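You operate a simulated robot arm through the tools that you are given. There is no shell and no other tool.

Carry out the task below with a simulated robot arm. There is one attempt and no reset: what you move stays moved.

TASK
Warm the yellow and pink curlers in the heater on high.
Fine: stand them in its holes and switch it off once its lamp is green; the other curler stays out.
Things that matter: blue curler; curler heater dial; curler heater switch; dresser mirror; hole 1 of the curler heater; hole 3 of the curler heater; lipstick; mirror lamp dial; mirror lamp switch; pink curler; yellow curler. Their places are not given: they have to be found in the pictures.

It is judged by the outcome, as a careful person would: the job done as asked, and still so three seconds after it is handed in. It fails if anything else is knocked over, pushed out of place, dropped, spilled or broken.

THE ROBOT
A 6-joint arm with a two-finger gripper, fixed in place. Base frame: the origin is on the floor under the middle of its stand, x ahead of it, y to its left, z up; the work surface is at about z = 760. Units: mm, degrees, N and s.
With the tool pointing down near the work surface it reaches from about 300 to 680 mm from the base axis. Its first joint turns from -66.0 to 66.0 degrees. Payload 2.45 kg.
The TCP is the grasp point between the finger pads, 30 mm short of the fingertips. In the tool frame z runs along the fingers and y along their closing line. The gripper opens to 106 mm; its body begins 79 mm behind the TCP.
Orientation is told as [roll, pitch, yaw] about the base's x, y, z axes, in that order, counted from this pose: with the fingers straight down and closing along the base's y, the tool's x points along the base's -x, its y along +y and its z along -z.

THE INTERFACE
- The arm moves only by the tool jog_arm. Its argument "motion" is text: rows parted by semicolons, each of 7 numbers parted by spaces: the shift along the tool's x, y, z in m, then the turn, a rotation vector about the tool's x, y, z in degrees, then the closure in counts, from 0 (fully open) to 255 (shut). In form: dx dy dz wx wy wz claw; .... A call has 1 to 20 rows; each row is the pose to reach, as a shift and turn from the pose commanded when the call began, along the tool's axes at that moment. Each row takes 0.2 s and may step no farther than 50 mm and 8.6 degrees from the row before; otherwise, or with a gripper value out of range, the whole call is refused. A pose out of reach is approached as far as the arm can. The call stops where the force on the tool passes 40 N (or 10 N more than at its start, if that is more) or the arm is blocked; 0.2 s more then pass. The fingers move at their own pace (about 153 mm/s each) and stop on an object; they squeeze with about 26 N. The grip force told is the motor's: it shows also when the fingers shut on nothing. Time passes only in rows, and 0.2 s behind the last, so rows that repeat a pose let the fingers close. The reply holds the time, the measured pose of the TCP, the force on the tool along the base axes, the opening and the grip force, in the units named above and with some noise, with the torque about the TCP (base axes, N m) and any sound that the robot's microphone picked up, and new pictures: "views" is both (left out), scene, wrist or none.
- Cameras (640 x 400 px; columns grow to the right, rows downward): "scene" is fixed at [57.5, 410.6, 1405]; the picture's right is [-0.82, -0.57, 0.00], its down [-0.30, 0.44, -0.84] and it looks along [0.48, -0.69, -0.53] (base axes); focal length 323 px, centre (320, 200). "wrist" rides on the gripper at [76, -2, -106] in the tool frame; the picture's right is [0.02, 1.00, 0.00], its down [-0.78, 0.02, -0.62] and it looks along [-0.62, 0.01, 0.78] (tool axes); focal length 247 px, centre (320, 200).
- measure_at(camera, pixels): for up to 12 pixels [column, row] of the newest picture of that camera ("zoom" is the newest enlarged one), the place [x, y, z] in the base frame of the surface seen there, good to about 2 mm, but the place of the scene camera against the robot may be out by one fixed shift of up to 12 mm in any direction. The clock stands still meanwhile.
- enlarge(camera, box): a new picture of the part [left, top, right, bottom] of that camera's present view, enlarged. The clock stands still meanwhile.
- hand_in(): hands the job in; it is judged then, once.

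Leave the gripper open and the arm clear of the work at the hand-in unless told otherwise.

The tools are called after ">>>" as name(argument=value, ...) on one line, values as JSON. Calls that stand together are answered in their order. jog_arm: Moves the arm, as the interface text tells. Its arguments: {"type":"object","properties":{"motion":{"type":"string"},"views":{"type":"string","enum":["both","scene","wrist","none"]}},"required":["motion"]} The other tools are called the same way: measure_at (camera, pixels) gives the place of the surface under pixels of a picture; enlarge (camera, box) takes an enlarged picture of a part of a camera's view; hand_in () hands the job in.

At the start:

```text
clock: 0.0
position: [309.1, -49.9, 1127.8]
tool_rot: [0.0, 0.0, 0.1]
contact_force: [-0.3, -0.5, 0.2]
moment: [0.03, -0.01, -0.02]
width: 106.0
finger_force: 0.0
```

scene: 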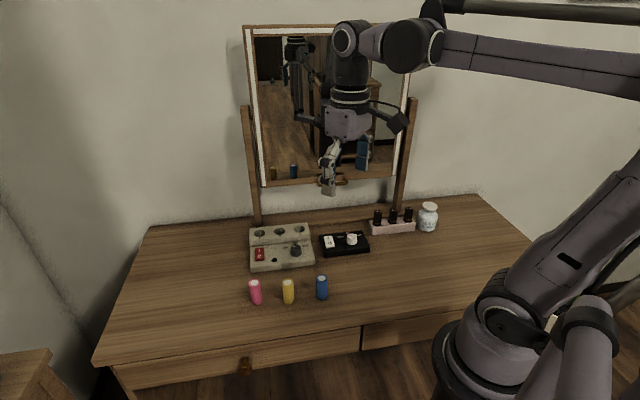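
wrist: 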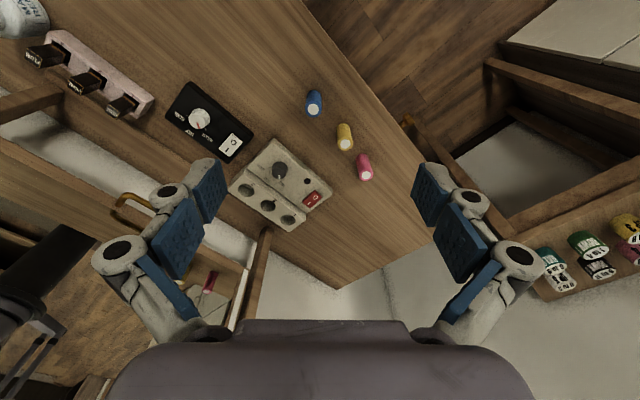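

I see the heater (grey box with three holes, a red switch and a dial) around scene (282,247), three curlers at (255,292), (288,291), (321,288), and a black mirror lamp box at (344,243). I'll enlarge the scene and the wrist view to read the details.

>>> enlarge(camera="scene", box=[230, 200, 390, 310])

>>> enlarge(camera="wrist", box=[220, 80, 390, 240])

```text
3.64 times, centred on (310, 255) of scene
```

zoom: 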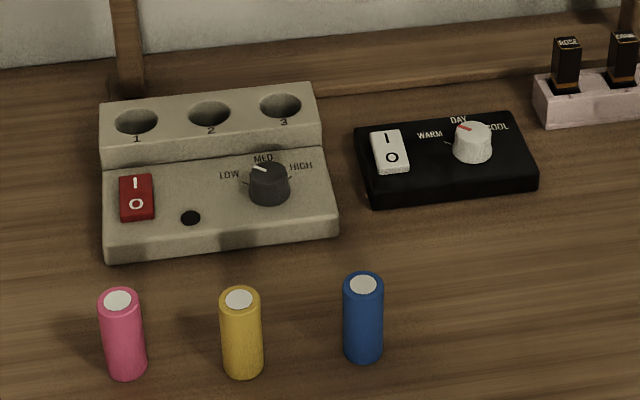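

```text
2.50 times, centred on (305, 160) of wrist
```

zoom: 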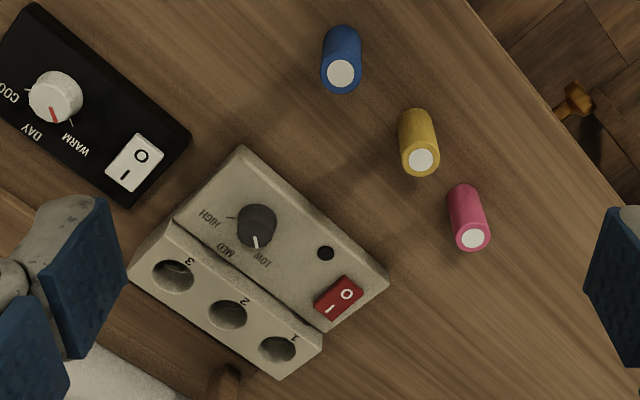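

The wrist zoom shows everything clearly: curler tops at blue (340,74), yellow (421,160), pink (473,239); holes 3 (174,275), 2 (228,314), 1 (278,348); dial (257,222), switch (339,297), lamp (326,253). I'll measure these in the wrist zoom.

>>> measure_at(camera="zoom", pixels=[[340, 74], [421, 160], [473, 239], [257, 215], [339, 297], [326, 253], [243, 150], [386, 283], [178, 222], [320, 340], [130, 272], [280, 376]])

>>> measure_at(camera="wrist", pixels=[[318, 180], [300, 171], [300, 208], [338, 195], [252, 189], [274, 206], [294, 219], [253, 184], [200, 118], [230, 145], [345, 175], [370, 200]])

```text
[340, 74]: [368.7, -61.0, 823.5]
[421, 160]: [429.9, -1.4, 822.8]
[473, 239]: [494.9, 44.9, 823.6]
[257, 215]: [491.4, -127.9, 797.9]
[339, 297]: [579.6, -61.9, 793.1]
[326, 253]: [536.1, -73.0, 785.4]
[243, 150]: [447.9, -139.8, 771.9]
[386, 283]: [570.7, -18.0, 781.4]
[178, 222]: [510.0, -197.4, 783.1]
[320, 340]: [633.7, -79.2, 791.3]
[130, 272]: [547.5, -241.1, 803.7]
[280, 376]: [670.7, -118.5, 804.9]
```

```text
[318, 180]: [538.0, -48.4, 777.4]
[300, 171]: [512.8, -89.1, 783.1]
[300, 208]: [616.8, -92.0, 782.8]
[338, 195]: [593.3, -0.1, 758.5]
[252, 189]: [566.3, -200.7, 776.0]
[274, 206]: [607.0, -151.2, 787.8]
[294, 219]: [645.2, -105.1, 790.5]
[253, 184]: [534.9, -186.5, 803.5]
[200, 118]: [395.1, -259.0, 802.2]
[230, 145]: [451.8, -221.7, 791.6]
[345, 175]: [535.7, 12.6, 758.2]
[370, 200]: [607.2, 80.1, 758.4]
```

The measured table is about z=759 and the curler tops about z=823. The heater is turned about 45°. Next I'll bring the wrist camera closer to the heater, staying well above everything with the TCP at about (480,-110,920), to read the dial, switch and holes.

>>> jog_arm(motion="-0.0244 -0.0086 0.0297 0 0 0 0; -0.0488 -0.0172 0.0594 0 0 0 0; -0.0732 -0.0258 0.0891 0 0 0 0; -0.0976 -0.0344 0.1188 0 0 0 0; -0.122 -0.043 0.1485 0 0 0 0; -0.1464 -0.0516 0.1782 0 0 0 0; -0.1708 -0.0602 0.2079 0 0 0 0", views="both")

```text
clock: 1.6
position: [476.8, -108.2, 920.0]
tool_rot: [0.0, 0.0, 0.0]
contact_force: [0.5, -0.4, -0.5]
moment: [0.02, 0.02, 0.02]
width: 105.7
finger_force: 0.0
```

scene: 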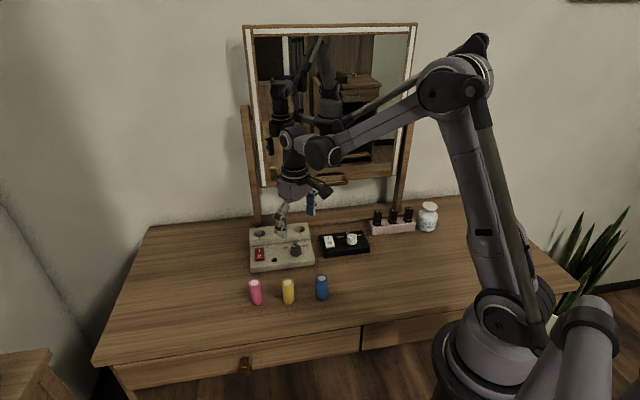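
wrist: 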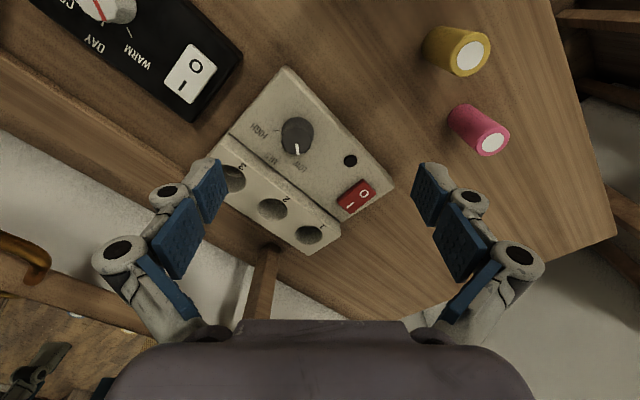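

Now I see the heater closer at wrist (300,160). I'll enlarge it to read the dial's mark, the switch and the holes.

>>> enlarge(camera="wrist", box=[200, 60, 400, 260])

>>> measure_at(camera="wrist", pixels=[[297, 130], [296, 150], [350, 161], [363, 187], [349, 206], [309, 235], [272, 209], [233, 178], [266, 260], [262, 300], [470, 55], [495, 143]])

```text
2.00 times, centred on (300, 160) of wrist
```

zoom: 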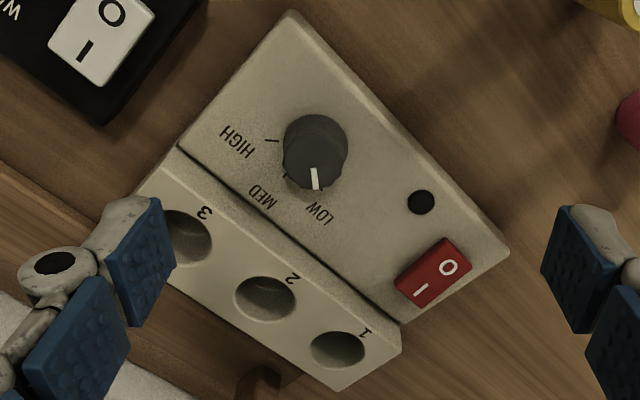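

```text
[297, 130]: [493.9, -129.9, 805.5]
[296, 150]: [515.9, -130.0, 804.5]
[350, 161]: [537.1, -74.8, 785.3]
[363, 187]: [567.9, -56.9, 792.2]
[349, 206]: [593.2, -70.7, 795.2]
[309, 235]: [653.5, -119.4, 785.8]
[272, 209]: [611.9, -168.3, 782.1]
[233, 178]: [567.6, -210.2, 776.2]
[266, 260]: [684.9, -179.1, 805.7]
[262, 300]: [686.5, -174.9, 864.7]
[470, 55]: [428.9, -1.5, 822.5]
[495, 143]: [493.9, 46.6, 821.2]
```

I'll measure points just outside the rims of holes 1 and 2, and points around the knob's edge in this zoom, to compute their centres.

>>> measure_at(camera="zoom", pixels=[[307, 349], [369, 351], [338, 327], [338, 374], [230, 299], [300, 298], [265, 272], [265, 325], [214, 240], [165, 205], [185, 268], [316, 170]])

>>> measure_at(camera="zoom", pixels=[[316, 118], [287, 150], [345, 150], [315, 187], [313, 170], [272, 141], [286, 176], [322, 188], [448, 267], [421, 289], [434, 277], [421, 202]])

```text
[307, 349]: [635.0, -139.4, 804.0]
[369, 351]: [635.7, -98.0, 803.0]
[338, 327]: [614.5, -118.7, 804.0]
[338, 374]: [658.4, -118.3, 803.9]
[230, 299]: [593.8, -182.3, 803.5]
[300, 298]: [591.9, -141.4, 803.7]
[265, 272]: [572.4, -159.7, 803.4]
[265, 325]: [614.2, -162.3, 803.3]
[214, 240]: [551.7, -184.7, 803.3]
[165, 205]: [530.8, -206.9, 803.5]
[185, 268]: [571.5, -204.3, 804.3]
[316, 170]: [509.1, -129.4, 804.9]
```

```text
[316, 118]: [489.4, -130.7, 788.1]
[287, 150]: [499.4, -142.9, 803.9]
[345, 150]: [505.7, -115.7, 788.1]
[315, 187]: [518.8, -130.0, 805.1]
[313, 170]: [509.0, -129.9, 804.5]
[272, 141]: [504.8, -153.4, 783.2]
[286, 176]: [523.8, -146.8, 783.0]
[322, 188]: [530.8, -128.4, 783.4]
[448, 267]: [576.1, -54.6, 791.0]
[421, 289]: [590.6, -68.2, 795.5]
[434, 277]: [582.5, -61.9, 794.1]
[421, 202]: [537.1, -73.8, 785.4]
```

Findings: hole 1 centre ≈ (636,-118), hole 2 ≈ (593,-161), hole 3 ≈ (551,-205), rim z≈804. The knob centre is ≈ (505,-129), its top z≈805, and its mark points at LOW (+x). HIGH is 90° clockwise, toward -y. The switch "O" side is low (off). Now I'll measure the mirror and curlers in the scene picture for clearance.

>>> measure_at(camera="scene", pixels=[[264, 183], [395, 176], [248, 32], [411, 29], [247, 108], [255, 180], [257, 222], [402, 170], [255, 282], [288, 281], [321, 278], [345, 180]])

>>> enlarge(camera="scene", box=[240, 200, 400, 300])

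```text
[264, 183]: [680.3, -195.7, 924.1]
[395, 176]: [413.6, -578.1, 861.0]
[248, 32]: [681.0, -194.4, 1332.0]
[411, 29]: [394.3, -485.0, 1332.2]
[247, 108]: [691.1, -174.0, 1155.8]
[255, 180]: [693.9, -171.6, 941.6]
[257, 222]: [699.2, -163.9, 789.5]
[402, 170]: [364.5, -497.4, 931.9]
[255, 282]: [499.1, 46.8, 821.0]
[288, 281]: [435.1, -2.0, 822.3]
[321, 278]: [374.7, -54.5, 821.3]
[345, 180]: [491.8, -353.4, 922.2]
```

```text
4.00 times, centred on (320, 250) of scene
```

zoom: 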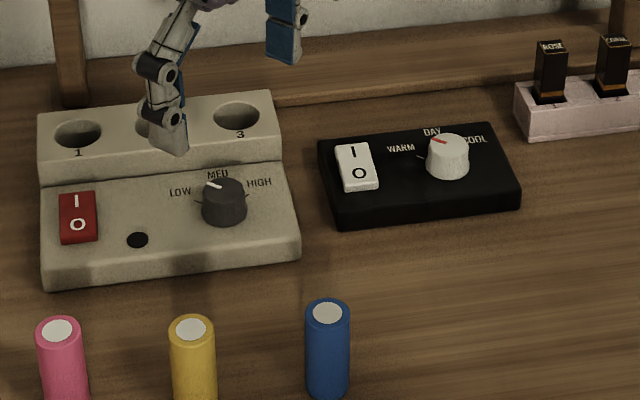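

The scene camera reads about +5 mm in x against the wrist camera. The mirror plane is vertical, about 80 mm behind the row of holes, so I'll keep the wrist camera side away from it. Now I'll enlarge the knob and switch in the wrist view to get precise centres.

>>> enlarge(camera="wrist", box=[262, 105, 342, 165])

```text
6.67 times, centred on (302, 135) of wrist
```

zoom: 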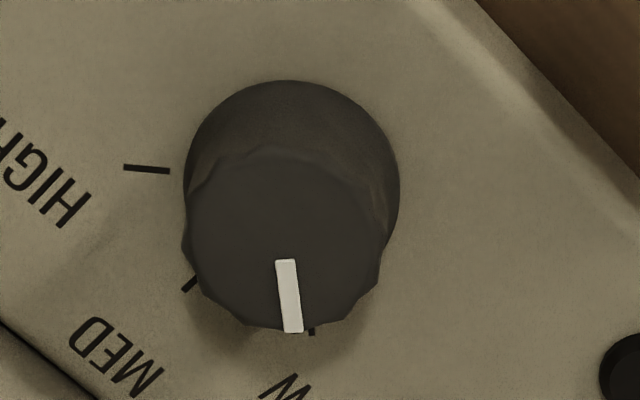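

The knob's scalloped top is centred at about zoom (285,242), and its mark points straight down the picture at LOW. I'll measure its edges, its skirt and the ticks.

>>> measure_at(camera="zoom", pixels=[[285, 158], [194, 240], [376, 240], [290, 324], [285, 242], [287, 264], [291, 326], [187, 180], [396, 180], [285, 84], [126, 168], [168, 170]])

>>> measure_at(camera="zoom", pixels=[[190, 284], [312, 332], [230, 170], [340, 170], [480, 200], [300, 380], [480, 60], [220, 170], [350, 170]])

```text
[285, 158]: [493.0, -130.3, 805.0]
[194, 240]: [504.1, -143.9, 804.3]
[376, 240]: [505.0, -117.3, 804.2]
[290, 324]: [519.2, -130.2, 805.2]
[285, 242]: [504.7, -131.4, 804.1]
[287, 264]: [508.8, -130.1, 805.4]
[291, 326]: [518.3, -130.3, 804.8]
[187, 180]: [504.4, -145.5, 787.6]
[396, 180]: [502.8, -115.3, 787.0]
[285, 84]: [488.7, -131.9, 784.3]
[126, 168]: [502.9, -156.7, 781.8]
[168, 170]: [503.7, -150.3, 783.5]
```

```text
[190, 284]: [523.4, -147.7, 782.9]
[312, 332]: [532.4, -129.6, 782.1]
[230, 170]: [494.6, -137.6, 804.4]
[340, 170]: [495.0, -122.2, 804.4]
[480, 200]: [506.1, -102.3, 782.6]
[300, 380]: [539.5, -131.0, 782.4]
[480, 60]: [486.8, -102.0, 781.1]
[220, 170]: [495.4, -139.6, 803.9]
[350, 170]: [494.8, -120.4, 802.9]
```

The knob top centre is ≈ (505,-130.5) and its skirt is about 31 mm across. The panel is at z≈782 and the knob top at z≈805. HIGH is exactly 90° clockwise seen from above. Next I'll move over the knob at height ~900, turn the tool to yaw +45° (wz -45) and narrow the fingers to ~50 mm.

>>> jog_arm(motion="-0.005 -0.004 0.004 0 0 -7.5 60; -0.010 -0.008 0.008 0 0 -15 120; -0.015 -0.012 0.012 0 0 -22.5 135; -0.020 -0.016 0.016 0 0 -30 135; -0.025 -0.020 0.020 0 0 -37.5 135; -0.025 -0.020 0.020 0 0 -45 135; -0.025 -0.020 0.020 0 0 -45 135; -0.025 -0.020 0.020 0 0 -45 135", views="both")

```text
clock: 3.4
position: [504.1, -131.2, 901.1]
tool_rot: [-0.1, 0.0, 45.1]
contact_force: [0.5, 0.0, 0.3]
moment: [-0.03, 0.05, -0.04]
width: 50.1
finger_force: 0.1
```

scene: 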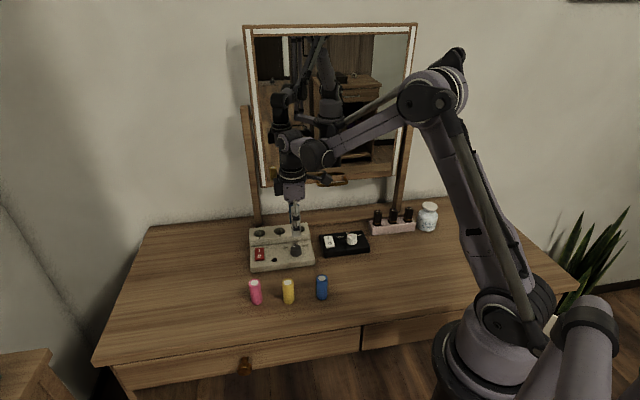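
wrist: 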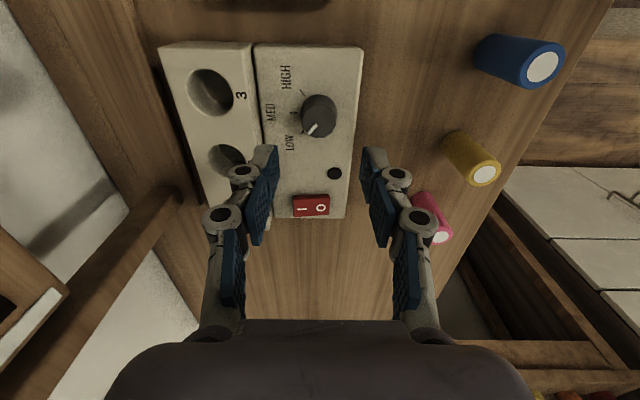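

The tool is now centred over the knob with the fingers closing front-back. I'll narrow to ~44 mm and descend 81 mm so the tips are at z≈789, just above the panel.

>>> jog_arm(motion="0 0 0.03 0 0 0 148; 0 0 0.055 0 0 0 148; 0 0 0.070 0 0 0 148; 0 0 0.081 0 0 0 148; 0 0 0.081 0 0 0 148", views="both")

```text
clock: 4.6
position: [503.9, -131.0, 816.6]
tool_rot: [0.0, 0.0, 45.0]
contact_force: [0.2, 0.1, -0.9]
moment: [0.0, 0.03, -0.02]
width: 44.7
finger_force: 0.0
```

scene: 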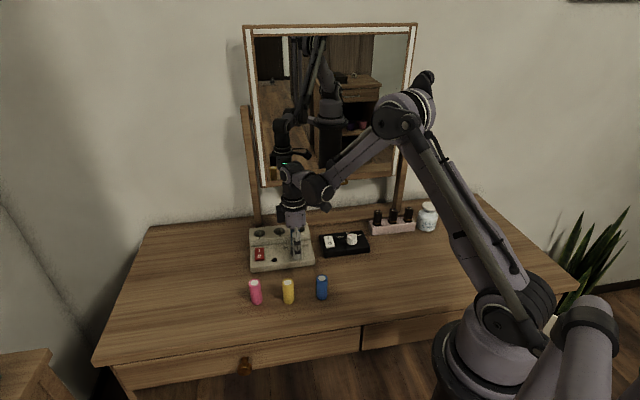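
wrist: 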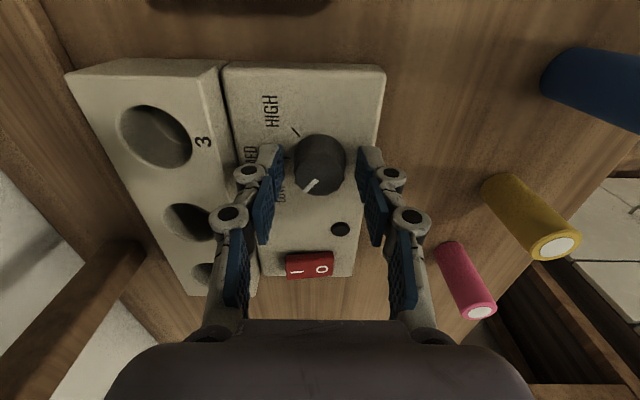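

The fingers straddle the knob with no contact force. Now I'll close on it and check the grip.

>>> jog_arm(motion="0 0 0 0 0 0 200; 0 0 0 0 0 0 255; 0 0 0 0 0 0 255; 0 0 0 0 0 0 255", views="wrist")

```text
clock: 5.6
position: [505.8, -130.5, 818.6]
tool_rot: [-0.1, 0.0, 45.0]
contact_force: [3.6, -3.1, -0.2]
moment: [-0.1, -0.14, -0.05]
width: 28.6
finger_force: 44.8
```

wrist: 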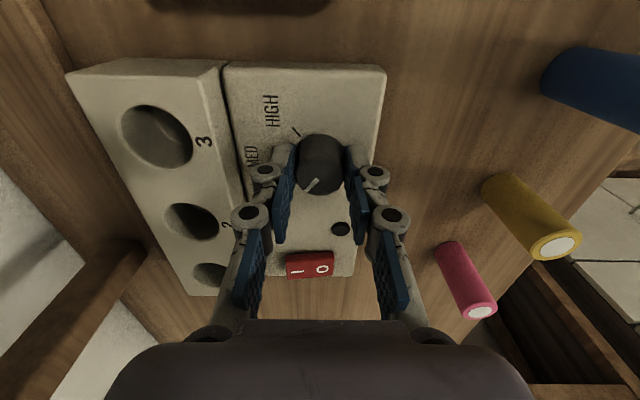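

The knob is gripped (28.6 mm, small side force). Now I'll rotate the tool +90° about its z axis (clockwise from above) in 7.5° steps.

>>> jog_arm(motion="0 0 0 0 0 7.5 255; 0 0 0 0 0 15 255; 0 0 0 0 0 22.5 255; 0 0 0 0 0 30 255; 0 0 0 0 0 37.5 255; 0 0 0 0 0 45 255; 0 0 0 0 0 52.5 255; 0 0 0 0 0 60 255; 0 0 0 0 0 67.5 255; 0 0 0 0 0 75 255; 0 0 0 0 0 82.5 255; 0 0 0 0 0 90 255; 0 0 0 0 0 90 255", views="both")

```text
clock: 8.4
position: [504.9, -130.3, 818.6]
tool_rot: [0.1, 0.0, -45.2]
contact_force: [5.1, -2.9, -10.2]
moment: [0.09, 0.16, 0.04]
width: 28.5
finger_force: 44.9
```

scene: 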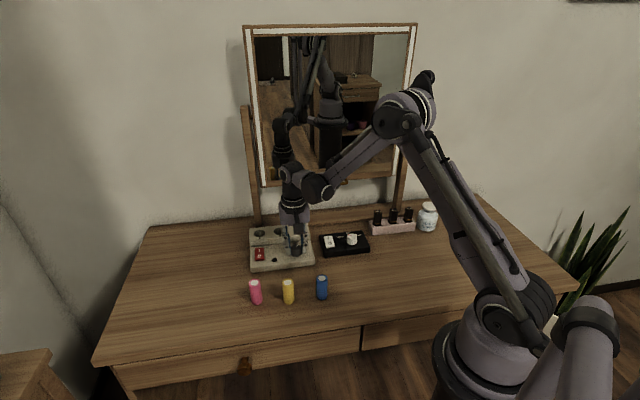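
wrist: 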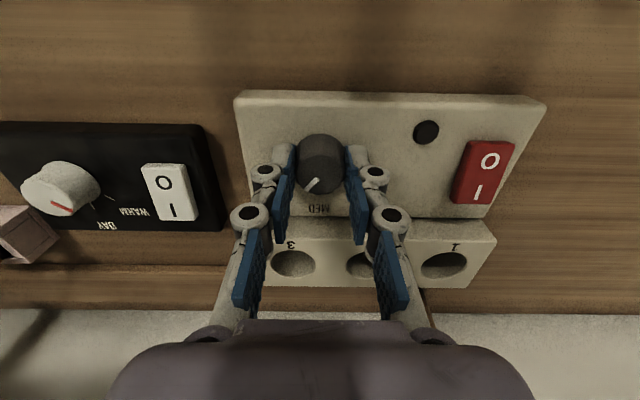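

The knob turned with the tool; its mark now points down-left in the wrist image, toward HIGH. I'll open to 44 mm, rise 81 mm and look.

>>> jog_arm(motion="0 0 0 0 0 0 148; 0 0 0 0 0 0 148; 0 0 -0.03 0 0 0 148; 0 0 -0.06 0 0 0 148; 0 0 -0.09 0 0 0 148; 0 0 -0.09 0 0 0 148", views="wrist")

>>> enlarge(camera="wrist", box=[240, 60, 500, 240])

```text
clock: 9.8
position: [501.5, -128.7, 910.4]
tool_rot: [-0.1, -0.1, -45.1]
contact_force: [0.1, 0.2, 0.0]
moment: [0.0, -0.02, 0.0]
width: 44.3
finger_force: 0.0
```

wrist: 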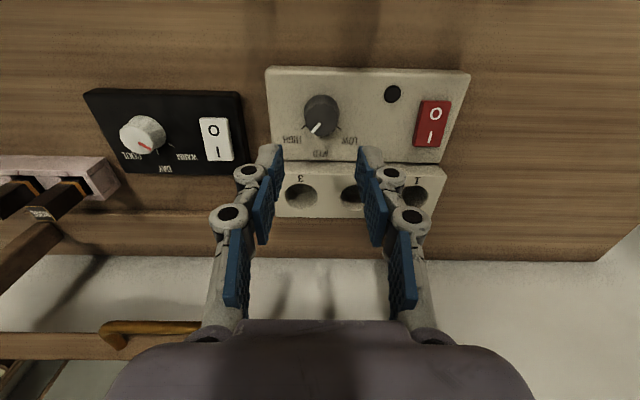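

```text
2.22 times, centred on (370, 150) of wrist
```

zoom: 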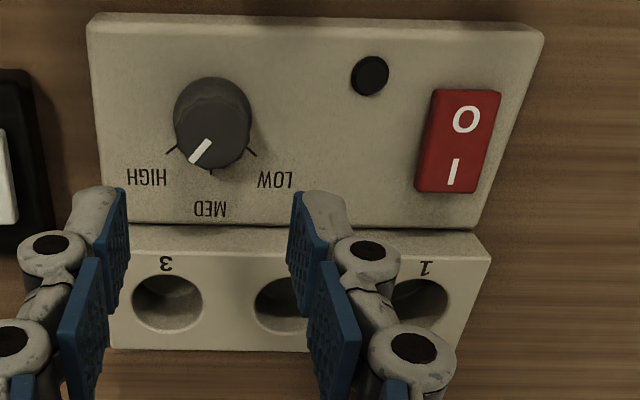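

The dial mark looks at HIGH. I'll measure the mark's ends and the ticks to be sure of its angle.

>>> enlarge(camera="wrist", box=[285, 80, 365, 140])

```text
6.67 times, centred on (325, 110) of wrist
```

zoom: 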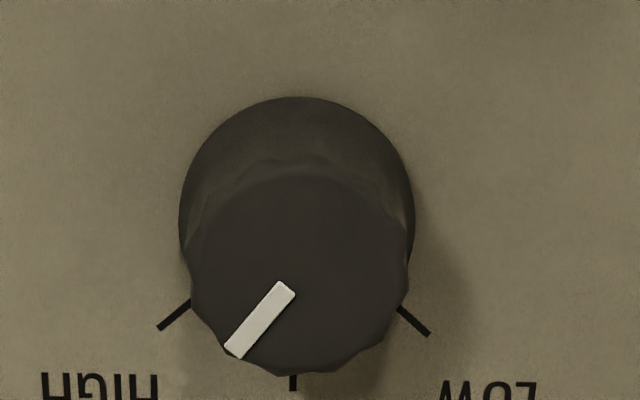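

>>> measure_at(camera="zoom", pixels=[[284, 290], [236, 350], [188, 304], [160, 327], [400, 308], [428, 333], [292, 384], [298, 270], [192, 262], [406, 262]])

```text
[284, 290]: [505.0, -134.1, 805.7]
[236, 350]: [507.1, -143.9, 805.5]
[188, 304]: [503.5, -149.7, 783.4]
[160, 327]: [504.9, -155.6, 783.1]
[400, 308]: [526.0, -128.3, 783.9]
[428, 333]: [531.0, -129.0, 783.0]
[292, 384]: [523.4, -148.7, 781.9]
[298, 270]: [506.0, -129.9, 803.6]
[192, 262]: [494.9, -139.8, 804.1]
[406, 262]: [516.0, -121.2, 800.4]
```

The mark comes out near -80°, while the HIGH tick is at about -92°, so the dial is roughly 10° short. I'll go back down, re-grip and add a little more turn. First I'll let the arm settle to check the measured pose.

>>> jog_arm(motion="0 0 0 0 0 0 148; 0 0 0 0 0 0 148", views="none")

```text
clock: 10.4
position: [501.9, -129.9, 909.4]
tool_rot: [0.0, 0.0, -44.9]
contact_force: [-0.7, 0.7, 0.1]
moment: [-0.03, 0.02, 0.02]
width: 44.4
finger_force: 0.0
```

The settled pose reads (501.9,-129.9), about 3 mm short in x. I'll correct by (+2,0) in base, descend 90 mm and close on the knob again.

>>> jog_arm(motion="-0.0018 0.0018 0.03 0 0 0 148; -0.0018 0.0018 0.06 0 0 0 148; -0.0018 0.0018 0.08 0 0 0 148; -0.0018 0.0018 0.09 0 0 0 148; -0.0018 0.0018 0.09 0 0 0 148; -0.0018 0.0018 0.09 0 0 0 255; -0.0018 0.0018 0.09 0 0 0 255; -0.0018 0.0018 0.09 0 0 0 255", views="wrist")

```text
clock: 12.2
position: [504.7, -131.7, 818.6]
tool_rot: [0.0, 0.0, -45.0]
contact_force: [-3.6, -2.4, -4.1]
moment: [-0.19, 0.0, 0.0]
width: 28.7
finger_force: 44.8
```

wrist: 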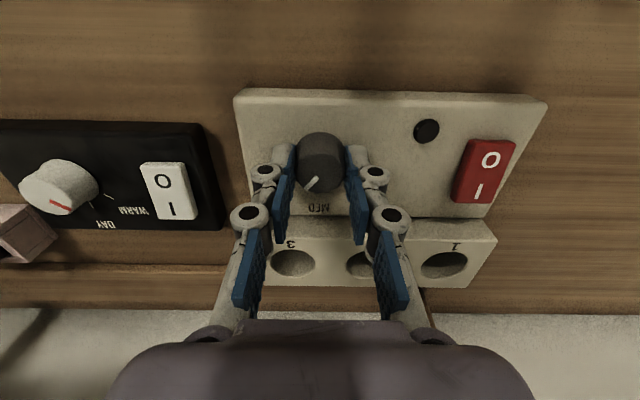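

Gripped again at 28.7 mm. I'll turn a further 12° clockwise, watching the torque.

>>> jog_arm(motion="0 0 0 0 0 4 255; 0 0 0 0 0 8 255; 0 0 0 0 0 12 255; 0 0 0 0 0 12 255", views="none")

>>> jog_arm(motion="0 0 0 0 0 0 148; 0 0 0 0 0 0 148; 0 0 -0.03 0 0 0 148; 0 0 -0.06 0 0 0 148; 0 0 -0.09 0 0 0 148; 0 0 -0.09 0 0 0 148; 0 0 -0.09 0 0 0 148", views="wrist")

>>> enlarge(camera="wrist", box=[285, 80, 365, 140])

```text
clock: 13.2
position: [505.8, -132.0, 818.5]
tool_rot: [-0.1, 0.0, -57.1]
contact_force: [-15.1, -1.0, 0.0]
moment: [-0.9, -0.18, 0.14]
width: 28.8
finger_force: 45.3
```

```text
clock: 14.8
position: [508.1, -131.5, 908.6]
tool_rot: [0.1, 0.0, -57.0]
contact_force: [0.7, 0.0, -0.7]
moment: [-0.01, 0.0, 0.0]
width: 44.6
finger_force: 0.0
```

wrist: 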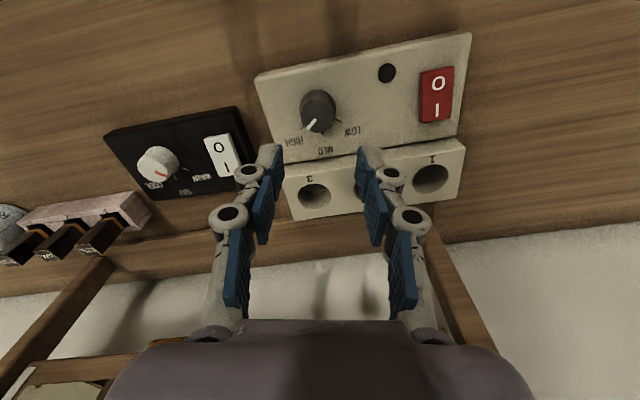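

```text
6.67 times, centred on (325, 110) of wrist
```

zoom: 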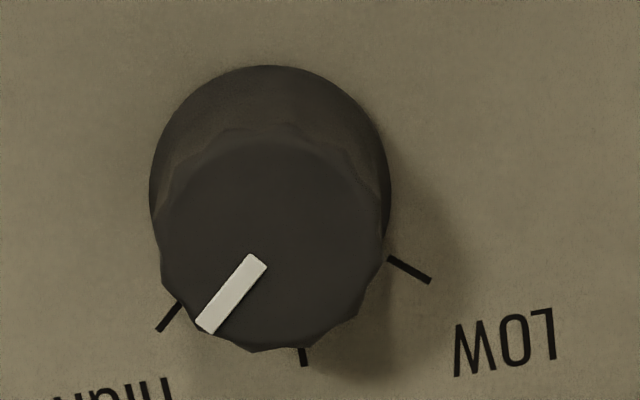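

The mark is now parallel to and pointing at the HIGH tick. I'll verify by measurement and also check that the heater body did not move.

>>> measure_at(camera="zoom", pixels=[[256, 264], [210, 325], [178, 305], [158, 330], [390, 259], [430, 281]])

>>> measure_at(camera="wrist", pixels=[[387, 73], [438, 83], [434, 110], [430, 162], [430, 198], [412, 180], [451, 180], [299, 195], [331, 195], [314, 182], [314, 209]])

```text
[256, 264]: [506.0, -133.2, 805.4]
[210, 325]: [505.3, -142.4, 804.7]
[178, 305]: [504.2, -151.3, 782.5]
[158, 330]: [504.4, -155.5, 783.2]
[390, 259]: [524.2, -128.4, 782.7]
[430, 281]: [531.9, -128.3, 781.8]
```

```text
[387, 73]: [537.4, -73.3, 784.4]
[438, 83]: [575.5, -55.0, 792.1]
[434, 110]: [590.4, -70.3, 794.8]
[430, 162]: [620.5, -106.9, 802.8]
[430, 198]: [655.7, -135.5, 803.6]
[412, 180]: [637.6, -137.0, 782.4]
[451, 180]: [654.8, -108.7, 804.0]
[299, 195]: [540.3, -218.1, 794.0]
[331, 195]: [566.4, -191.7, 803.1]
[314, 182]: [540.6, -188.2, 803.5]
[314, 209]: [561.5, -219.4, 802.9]
```

The dial is on HIGH (mark at about -94°, tick at about -90°) and the heater hasn't moved. Next I'll look into holes 3 (314,195) and 1 (431,180) to learn their depth.

>>> enlarge(camera="wrist", box=[280, 150, 470, 225])

>>> measure_at(camera="wrist", pixels=[[310, 190], [313, 188], [316, 192], [314, 196], [310, 200], [318, 203], [425, 172], [430, 170], [435, 176], [430, 182], [425, 188], [436, 190]])

```text
3.37 times, centred on (375, 188) of wrist
```

zoom: 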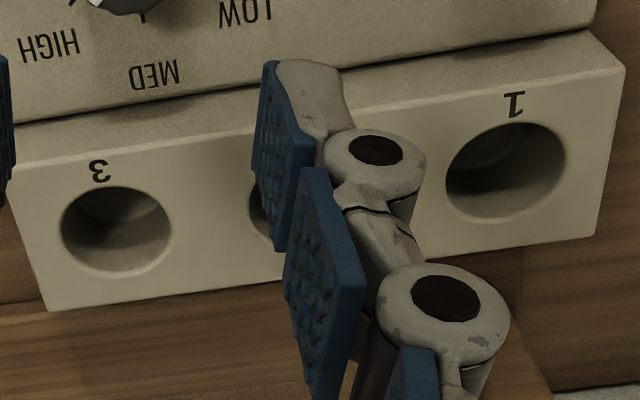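

```text
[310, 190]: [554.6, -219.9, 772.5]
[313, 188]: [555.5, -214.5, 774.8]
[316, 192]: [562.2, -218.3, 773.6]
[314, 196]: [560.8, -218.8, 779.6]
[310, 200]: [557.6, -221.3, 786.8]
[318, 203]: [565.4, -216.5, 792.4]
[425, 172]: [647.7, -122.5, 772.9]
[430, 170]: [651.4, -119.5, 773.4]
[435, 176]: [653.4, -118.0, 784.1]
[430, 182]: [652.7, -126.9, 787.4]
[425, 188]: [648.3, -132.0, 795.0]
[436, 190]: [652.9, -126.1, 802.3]
```

The holes are about 35 mm wide with bottoms at z≈773, so a curler will stick out about 33 mm. I'll grip only its top ~27 mm. Next I'll move over the pink curler (≈494,46) at z≈909, turning to yaw -45° with the fingers open to ~50 mm.

>>> jog_arm(motion="0.0313 0.0171 0 0 0 -3 135; 0.0625 0.0341 0 0 0 -6 135; 0.0938 0.0512 0 0 0 -9 135; 0.125 0.0682 0 0 0 -12 135; 0.1563 0.0853 0 0 0 -12 135; 0.1563 0.0853 0 0 0 -12 135; 0.1563 0.0853 0 0 0 -12 135", views="both")

```text
clock: 16.4
position: [492.1, 45.6, 912.5]
tool_rot: [0.0, 0.0, -45.1]
contact_force: [-0.1, -0.3, 0.0]
moment: [0.03, -0.02, -0.01]
width: 50.0
finger_force: 0.1
```

scene: 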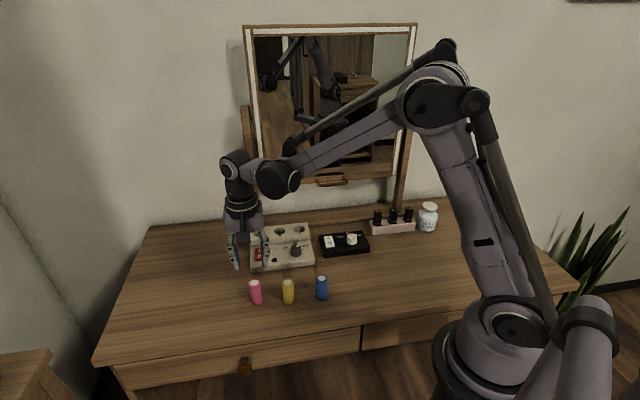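
wrist: 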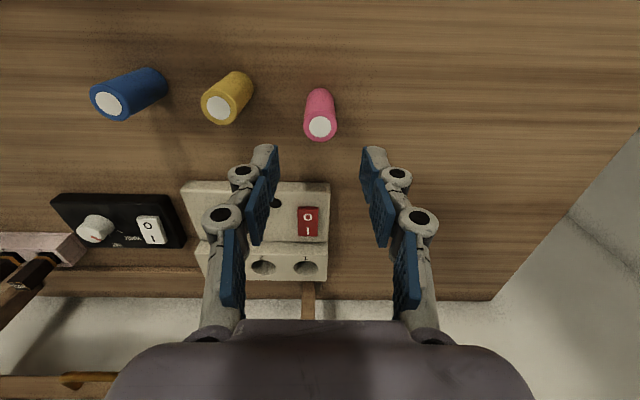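

The pink curler's top is at wrist (320,127), centred between the fingers. I'll measure its top centre and edges, and yellow's too.

>>> enlarge(camera="wrist", box=[190, 60, 350, 150])

```text
4.00 times, centred on (270, 105) of wrist
```

zoom: 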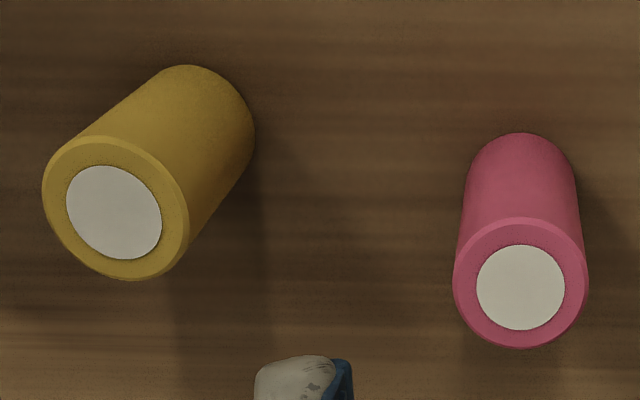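

>>> measure_at(camera="zoom", pixels=[[520, 286], [457, 284], [584, 284], [520, 222], [520, 344], [114, 209], [46, 195], [184, 222], [95, 142], [130, 276]])

```text
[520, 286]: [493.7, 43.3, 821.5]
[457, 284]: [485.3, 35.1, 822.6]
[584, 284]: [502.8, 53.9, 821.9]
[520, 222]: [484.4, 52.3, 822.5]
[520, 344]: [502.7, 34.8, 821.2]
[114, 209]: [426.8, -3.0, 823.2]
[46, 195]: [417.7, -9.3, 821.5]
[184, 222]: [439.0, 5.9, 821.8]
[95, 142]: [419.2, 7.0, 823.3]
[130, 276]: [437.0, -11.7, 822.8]
```

Pink centre ≈ (493.8,44.0), yellow ≈ (428.2,-2.0), both about 26 mm across. I'll descend partway over pink (to z≈870) with a 2 mm correction and re-read the pose.

>>> jog_arm(motion="-0.002 0 0.02 0 0 0 135; -0.002 0 0.04 0 0 0 135; -0.002 0 0.042 0 0 0 135; -0.002 0 0.042 0 0 0 135", views="wrist")

```text
clock: 17.4
position: [495.2, 43.6, 868.2]
tool_rot: [0.0, -0.1, -45.1]
contact_force: [-0.2, -0.1, 0.1]
moment: [0.01, -0.02, 0.0]
width: 49.7
finger_force: 0.1
```

wrist: 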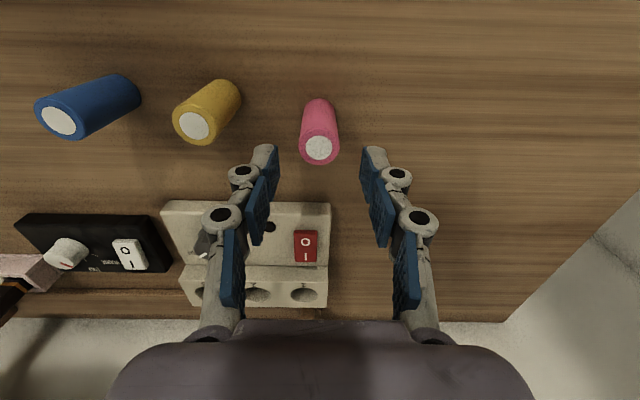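

Pose reads (495.2,43.6,868.2), well aligned. Now I'll descend 42 mm to TCP z≈826 so the tips overlap the curler's top ~27 mm, then close.

>>> jog_arm(motion="0 0 0.02 0 0 0 135; 0 0 0.035 0 0 0 135; 0 0 0.042 0 0 0 135; 0 0 0.042 0 0 0 135; 0 0 0.042 0 0 0 180; 0 0 0.042 0 0 0 220; 0 0 0.042 0 0 0 255; 0 0 0.042 0 0 0 255", views="both")

```text
clock: 19.2
position: [493.1, 45.9, 827.0]
tool_rot: [0.1, 0.0, -45.0]
contact_force: [-0.2, -0.1, 0.0]
moment: [0.01, 0.0, -0.01]
width: 26.5
finger_force: 26.9
```

scene: 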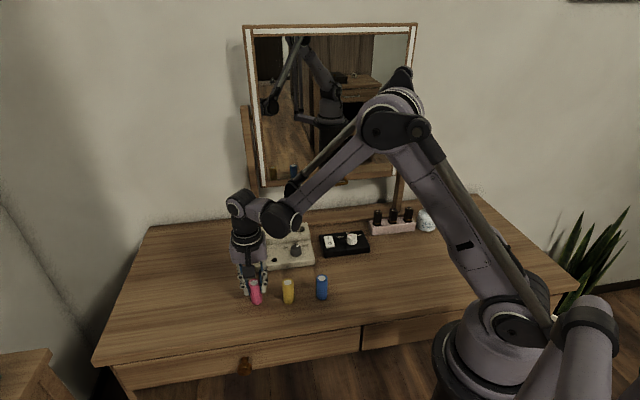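
wrist: 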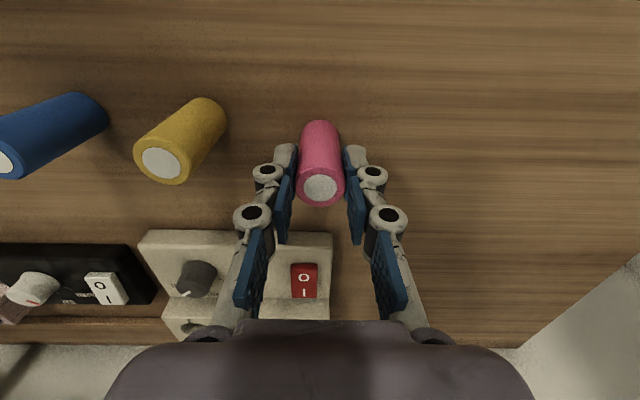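

The pink curler is gripped (26.5 mm). I'll lift it 90 mm and check that it holds.

>>> jog_arm(motion="0 0 -0.01 0 0 0 255; 0 0 -0.03 0 0 0 255; 0 0 -0.06 0 0 0 255; 0 0 -0.09 0 0 0 255; 0 0 -0.09 0 0 0 255", views="wrist")

```text
clock: 20.4
position: [495.0, 43.4, 917.5]
tool_rot: [0.1, -0.1, -45.0]
contact_force: [-0.4, 0.0, 0.2]
moment: [0.01, 0.04, -0.03]
width: 26.3
finger_force: 25.9
```

wrist: 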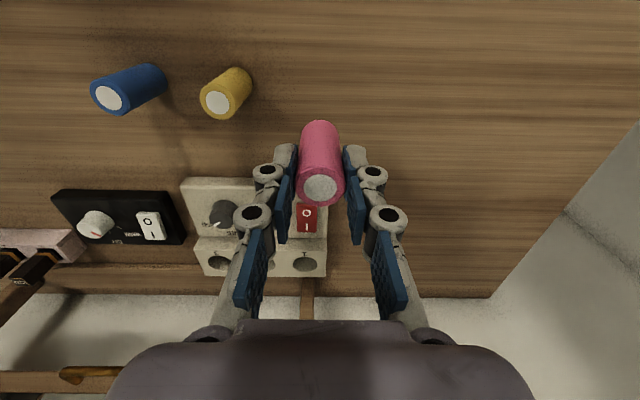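

The curler is held. I'll move it toward hole 1 (636,-119), mostly along tool -x, first about 75% of the way so I can check mirror clearance.

>>> jog_arm(motion="-0.040 -0.003 0 0 0 0 255; -0.080 -0.006 0 0 0 0 255; -0.120 -0.009 0 0 0 0 255; -0.160 -0.0115 0 0 0 0 255; -0.160 -0.0115 0 0 0 0 255", views="both")

```text
clock: 21.6
position: [600.8, -78.9, 913.1]
tool_rot: [0.0, 0.0, -45.0]
contact_force: [0.6, 0.7, -0.8]
moment: [0.0, 0.0, 0.0]
width: 26.5
finger_force: 25.8
```

scene: 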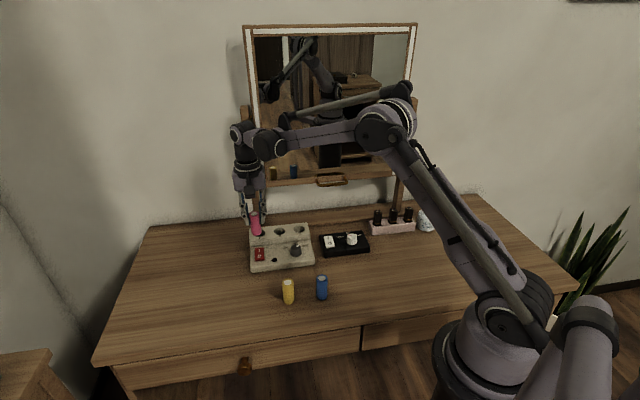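
wrist: 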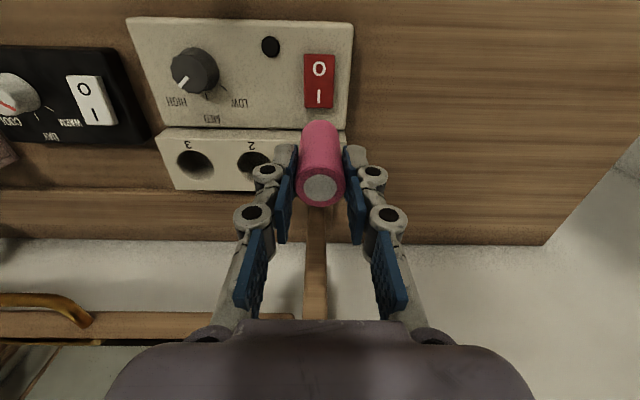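

The curler is now about 54 mm short of hole 1. I'll enlarge the scene around the wrist to judge its bulk against the mirror.

>>> enlarge(camera="scene", box=[200, 90, 360, 270])

>>> measure_at(camera="scene", pixels=[[233, 135], [255, 130], [241, 124], [234, 160], [261, 160], [247, 175], [235, 185], [263, 185], [268, 145], [252, 150]])

```text
2.22 times, centred on (280, 180) of scene
```

zoom: 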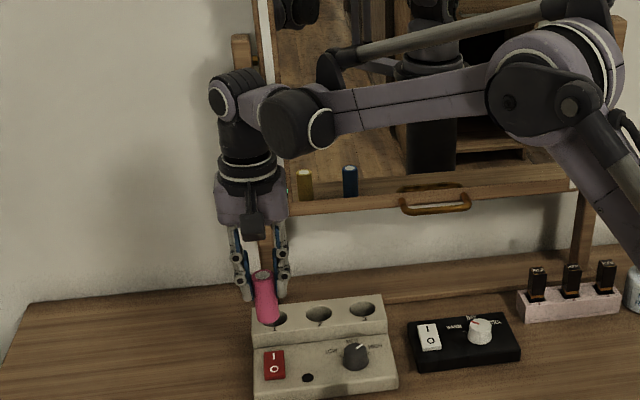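

```text
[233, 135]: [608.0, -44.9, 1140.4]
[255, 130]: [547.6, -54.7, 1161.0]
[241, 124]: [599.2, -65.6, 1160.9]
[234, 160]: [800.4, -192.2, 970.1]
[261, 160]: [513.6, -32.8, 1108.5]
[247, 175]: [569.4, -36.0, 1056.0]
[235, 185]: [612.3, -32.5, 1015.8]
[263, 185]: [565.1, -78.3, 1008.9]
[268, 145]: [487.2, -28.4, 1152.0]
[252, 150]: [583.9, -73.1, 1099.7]
```

Clearance to the mirror should be about 35–40 mm. I'll go the remaining ~55 mm to stand over hole 1, keeping the height.

>>> jog_arm(motion="-0.020 -0.0012 0 0 0 0 255; -0.040 -0.0024 0 0 0 0 255; -0.0548 -0.0032 0 0 0 0 255; -0.0548 -0.0032 0 0 0 0 255; -0.0548 -0.0032 0 0 0 0 255", views="both")

>>> jog_arm(motion="0 0 0 0 0 0 255", views="none")

>>> enlarge(camera="scene", box=[220, 180, 320, 280])

```text
clock: 22.8
position: [636.2, -120.5, 915.9]
tool_rot: [0.0, 0.0, -45.0]
contact_force: [0.3, 0.2, 0.2]
moment: [-0.03, 0.0, 0.03]
width: 26.6
finger_force: 25.2
```

scene: 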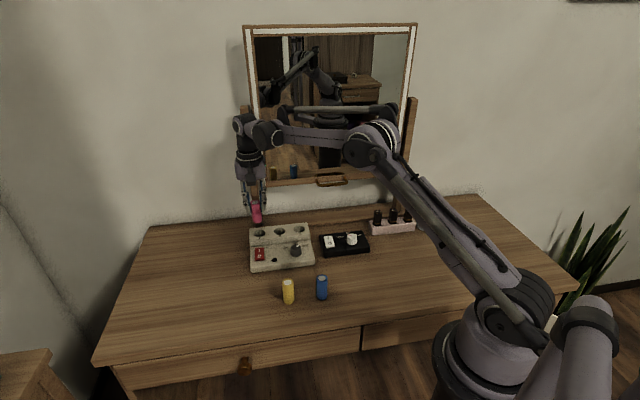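
wrist: 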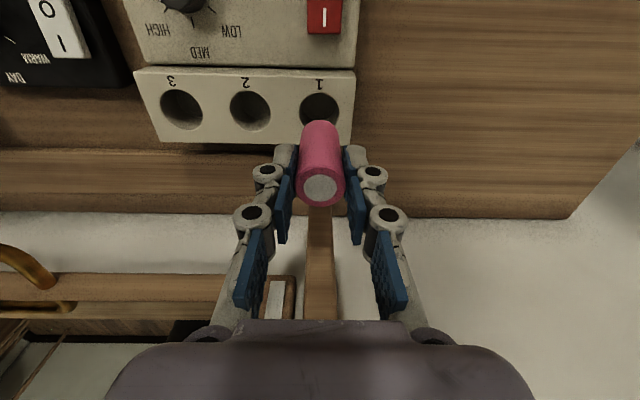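

```text
clock: 23.2
position: [636.9, -119.5, 915.4]
tool_rot: [0.0, 0.0, -45.0]
contact_force: [1.0, 0.0, -0.1]
moment: [-0.03, -0.02, 0.0]
width: 26.5
finger_force: 26.4
```

```text
4.00 times, centred on (270, 230) of scene
```

zoom: 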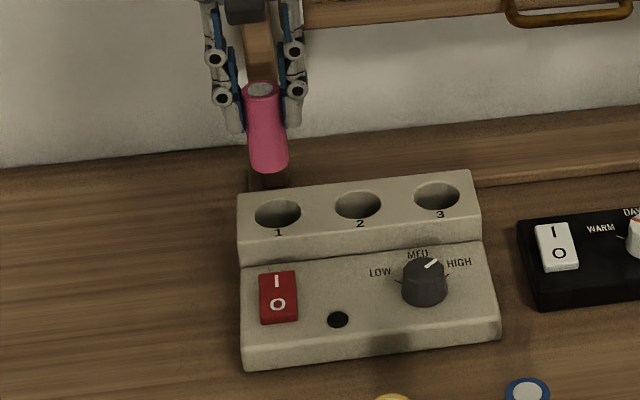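

Pink hangs over hole 1. I'll measure the curler's top centre and hole 1's visible rim from the wrist view to check alignment.

>>> measure_at(camera="wrist", pixels=[[320, 187], [301, 186], [340, 186], [320, 170], [298, 110], [342, 108], [320, 91], [250, 90], [250, 132], [229, 110], [272, 110], [320, 130]])

>>> measure_at(camera="zoom", pixels=[[262, 90], [277, 197], [277, 230], [254, 213], [302, 213], [436, 182], [436, 212], [413, 197], [461, 196], [357, 190], [357, 220]])

```text
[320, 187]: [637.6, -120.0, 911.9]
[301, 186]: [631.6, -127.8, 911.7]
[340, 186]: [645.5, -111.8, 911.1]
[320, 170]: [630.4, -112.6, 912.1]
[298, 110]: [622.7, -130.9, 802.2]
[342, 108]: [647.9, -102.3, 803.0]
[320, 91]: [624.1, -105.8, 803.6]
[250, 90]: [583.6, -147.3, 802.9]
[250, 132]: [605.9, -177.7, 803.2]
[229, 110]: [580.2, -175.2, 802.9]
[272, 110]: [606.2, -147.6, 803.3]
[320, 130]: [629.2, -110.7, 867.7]
```

```text
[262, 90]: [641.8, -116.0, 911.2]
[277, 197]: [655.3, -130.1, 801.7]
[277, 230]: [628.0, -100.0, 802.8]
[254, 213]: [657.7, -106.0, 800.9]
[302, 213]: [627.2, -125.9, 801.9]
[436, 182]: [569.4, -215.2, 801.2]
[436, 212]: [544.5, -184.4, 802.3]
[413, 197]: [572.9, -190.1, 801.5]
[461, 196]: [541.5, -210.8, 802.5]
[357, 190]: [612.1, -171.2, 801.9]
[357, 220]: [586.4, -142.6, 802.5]
```

Curler (637.8,-119.9) and hole 1 (637,-119) agree within about 1 mm in both cameras. I'll lower it in small steps; its bottom is at z≈848 and the hole floor at z≈773, so about 72 mm.

>>> jog_arm(motion="0.0005 0.0003 0.02 0 0 0 255; 0.0007 0.0003 0.035 0 0 0 255; 0.0007 0.0003 0.044 0 0 0 255; 0.0007 0.0003 0.052 0 0 0 255; 0.0007 0.0003 0.060 0 0 0 255; 0.0007 0.0003 0.066 0 0 0 255; 0.0007 0.0003 0.071 0 0 0 255; 0.0007 0.0003 0.071 0 0 0 255", views="both")

>>> enlarge(camera="scene", box=[220, 180, 320, 280])

```text
clock: 24.4
position: [636.2, -116.2, 862.9]
tool_rot: [0.0, 0.1, -45.0]
contact_force: [-0.5, 1.2, 13.7]
moment: [0.23, -0.13, 0.01]
width: 27.1
finger_force: 26.6
stopped in row 5: the force on the tool passed its limit at 46 N (the readings are from after the stop); the commanded pose is now the measured one
```

scene: 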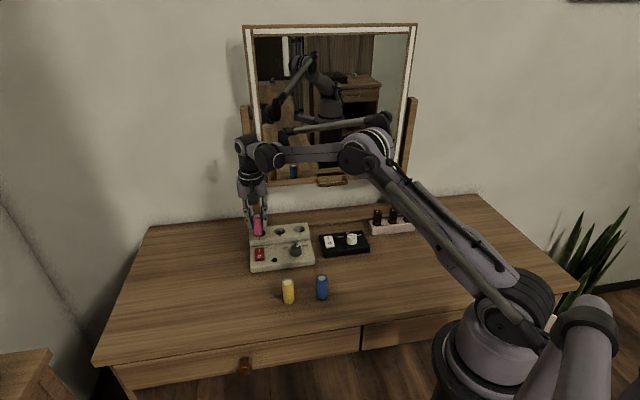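
wrist: 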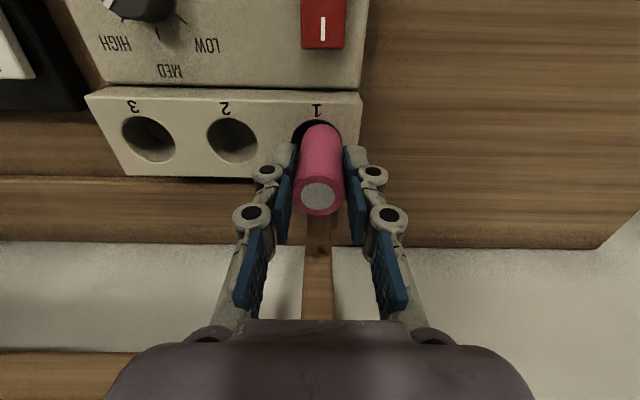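

```text
4.00 times, centred on (270, 230) of scene
```

zoom: 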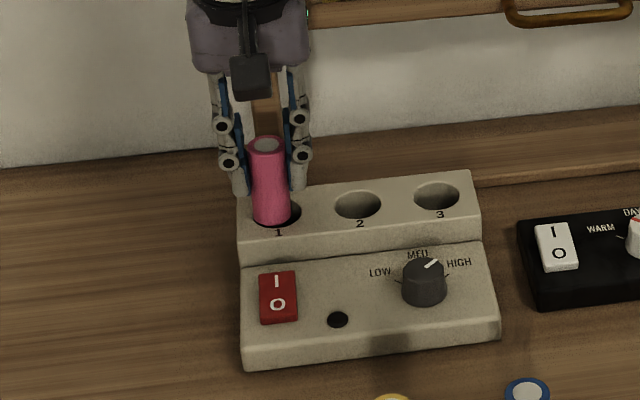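

The curler touched the rim (46 N) about 5 mm into the descent past rim height. I'll raise 15 mm and check how the curler sits in the grip and its offset from the hole.

>>> jog_arm(motion="0 0 -0.008 0 0 0 255; 0 0 -0.015 0 0 0 255; 0 0 -0.015 0 0 0 255; 0 0 -0.015 0 0 0 255", views="both")

>>> enlarge(camera="wrist", box=[270, 80, 370, 230])

>>> enlarge(camera="scene", box=[235, 200, 305, 250])

```text
clock: 25.4
position: [635.2, -116.4, 877.5]
tool_rot: [-0.1, 0.1, -45.1]
contact_force: [-0.1, 0.4, -1.0]
moment: [0.0, 0.04, -0.03]
width: 26.4
finger_force: 25.7
```

scene: 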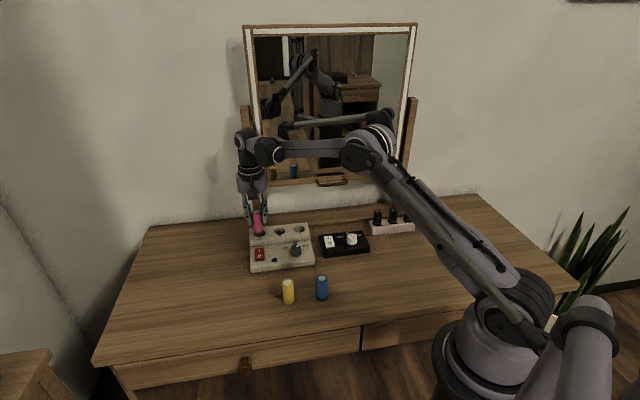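
wrist: 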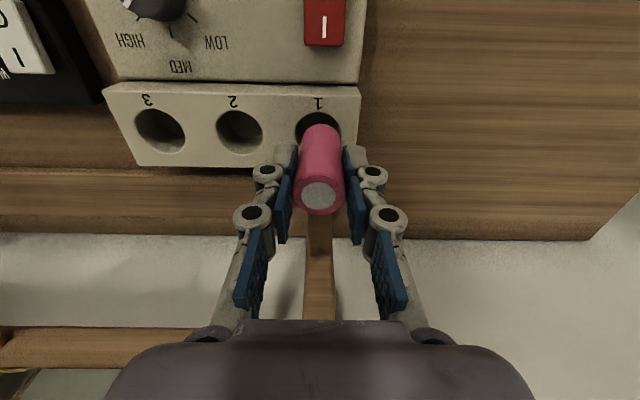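

```text
2.67 times, centred on (320, 155) of wrist
```

zoom: 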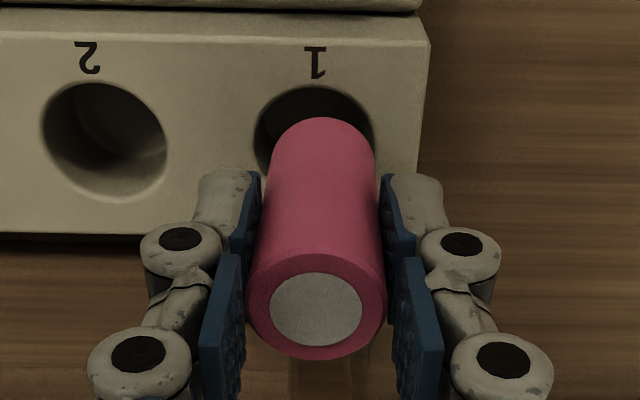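

```text
8.00 times, centred on (270, 225) of scene
```

zoom: 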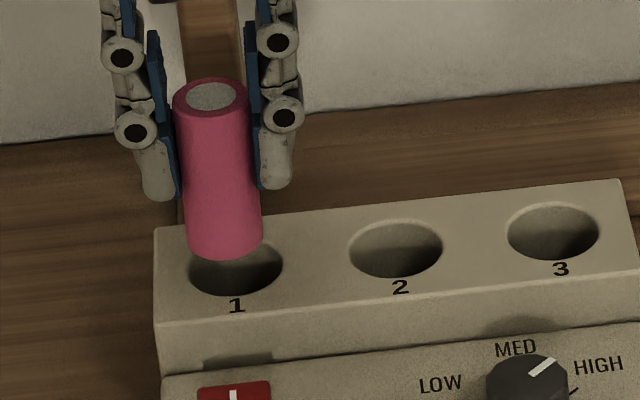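

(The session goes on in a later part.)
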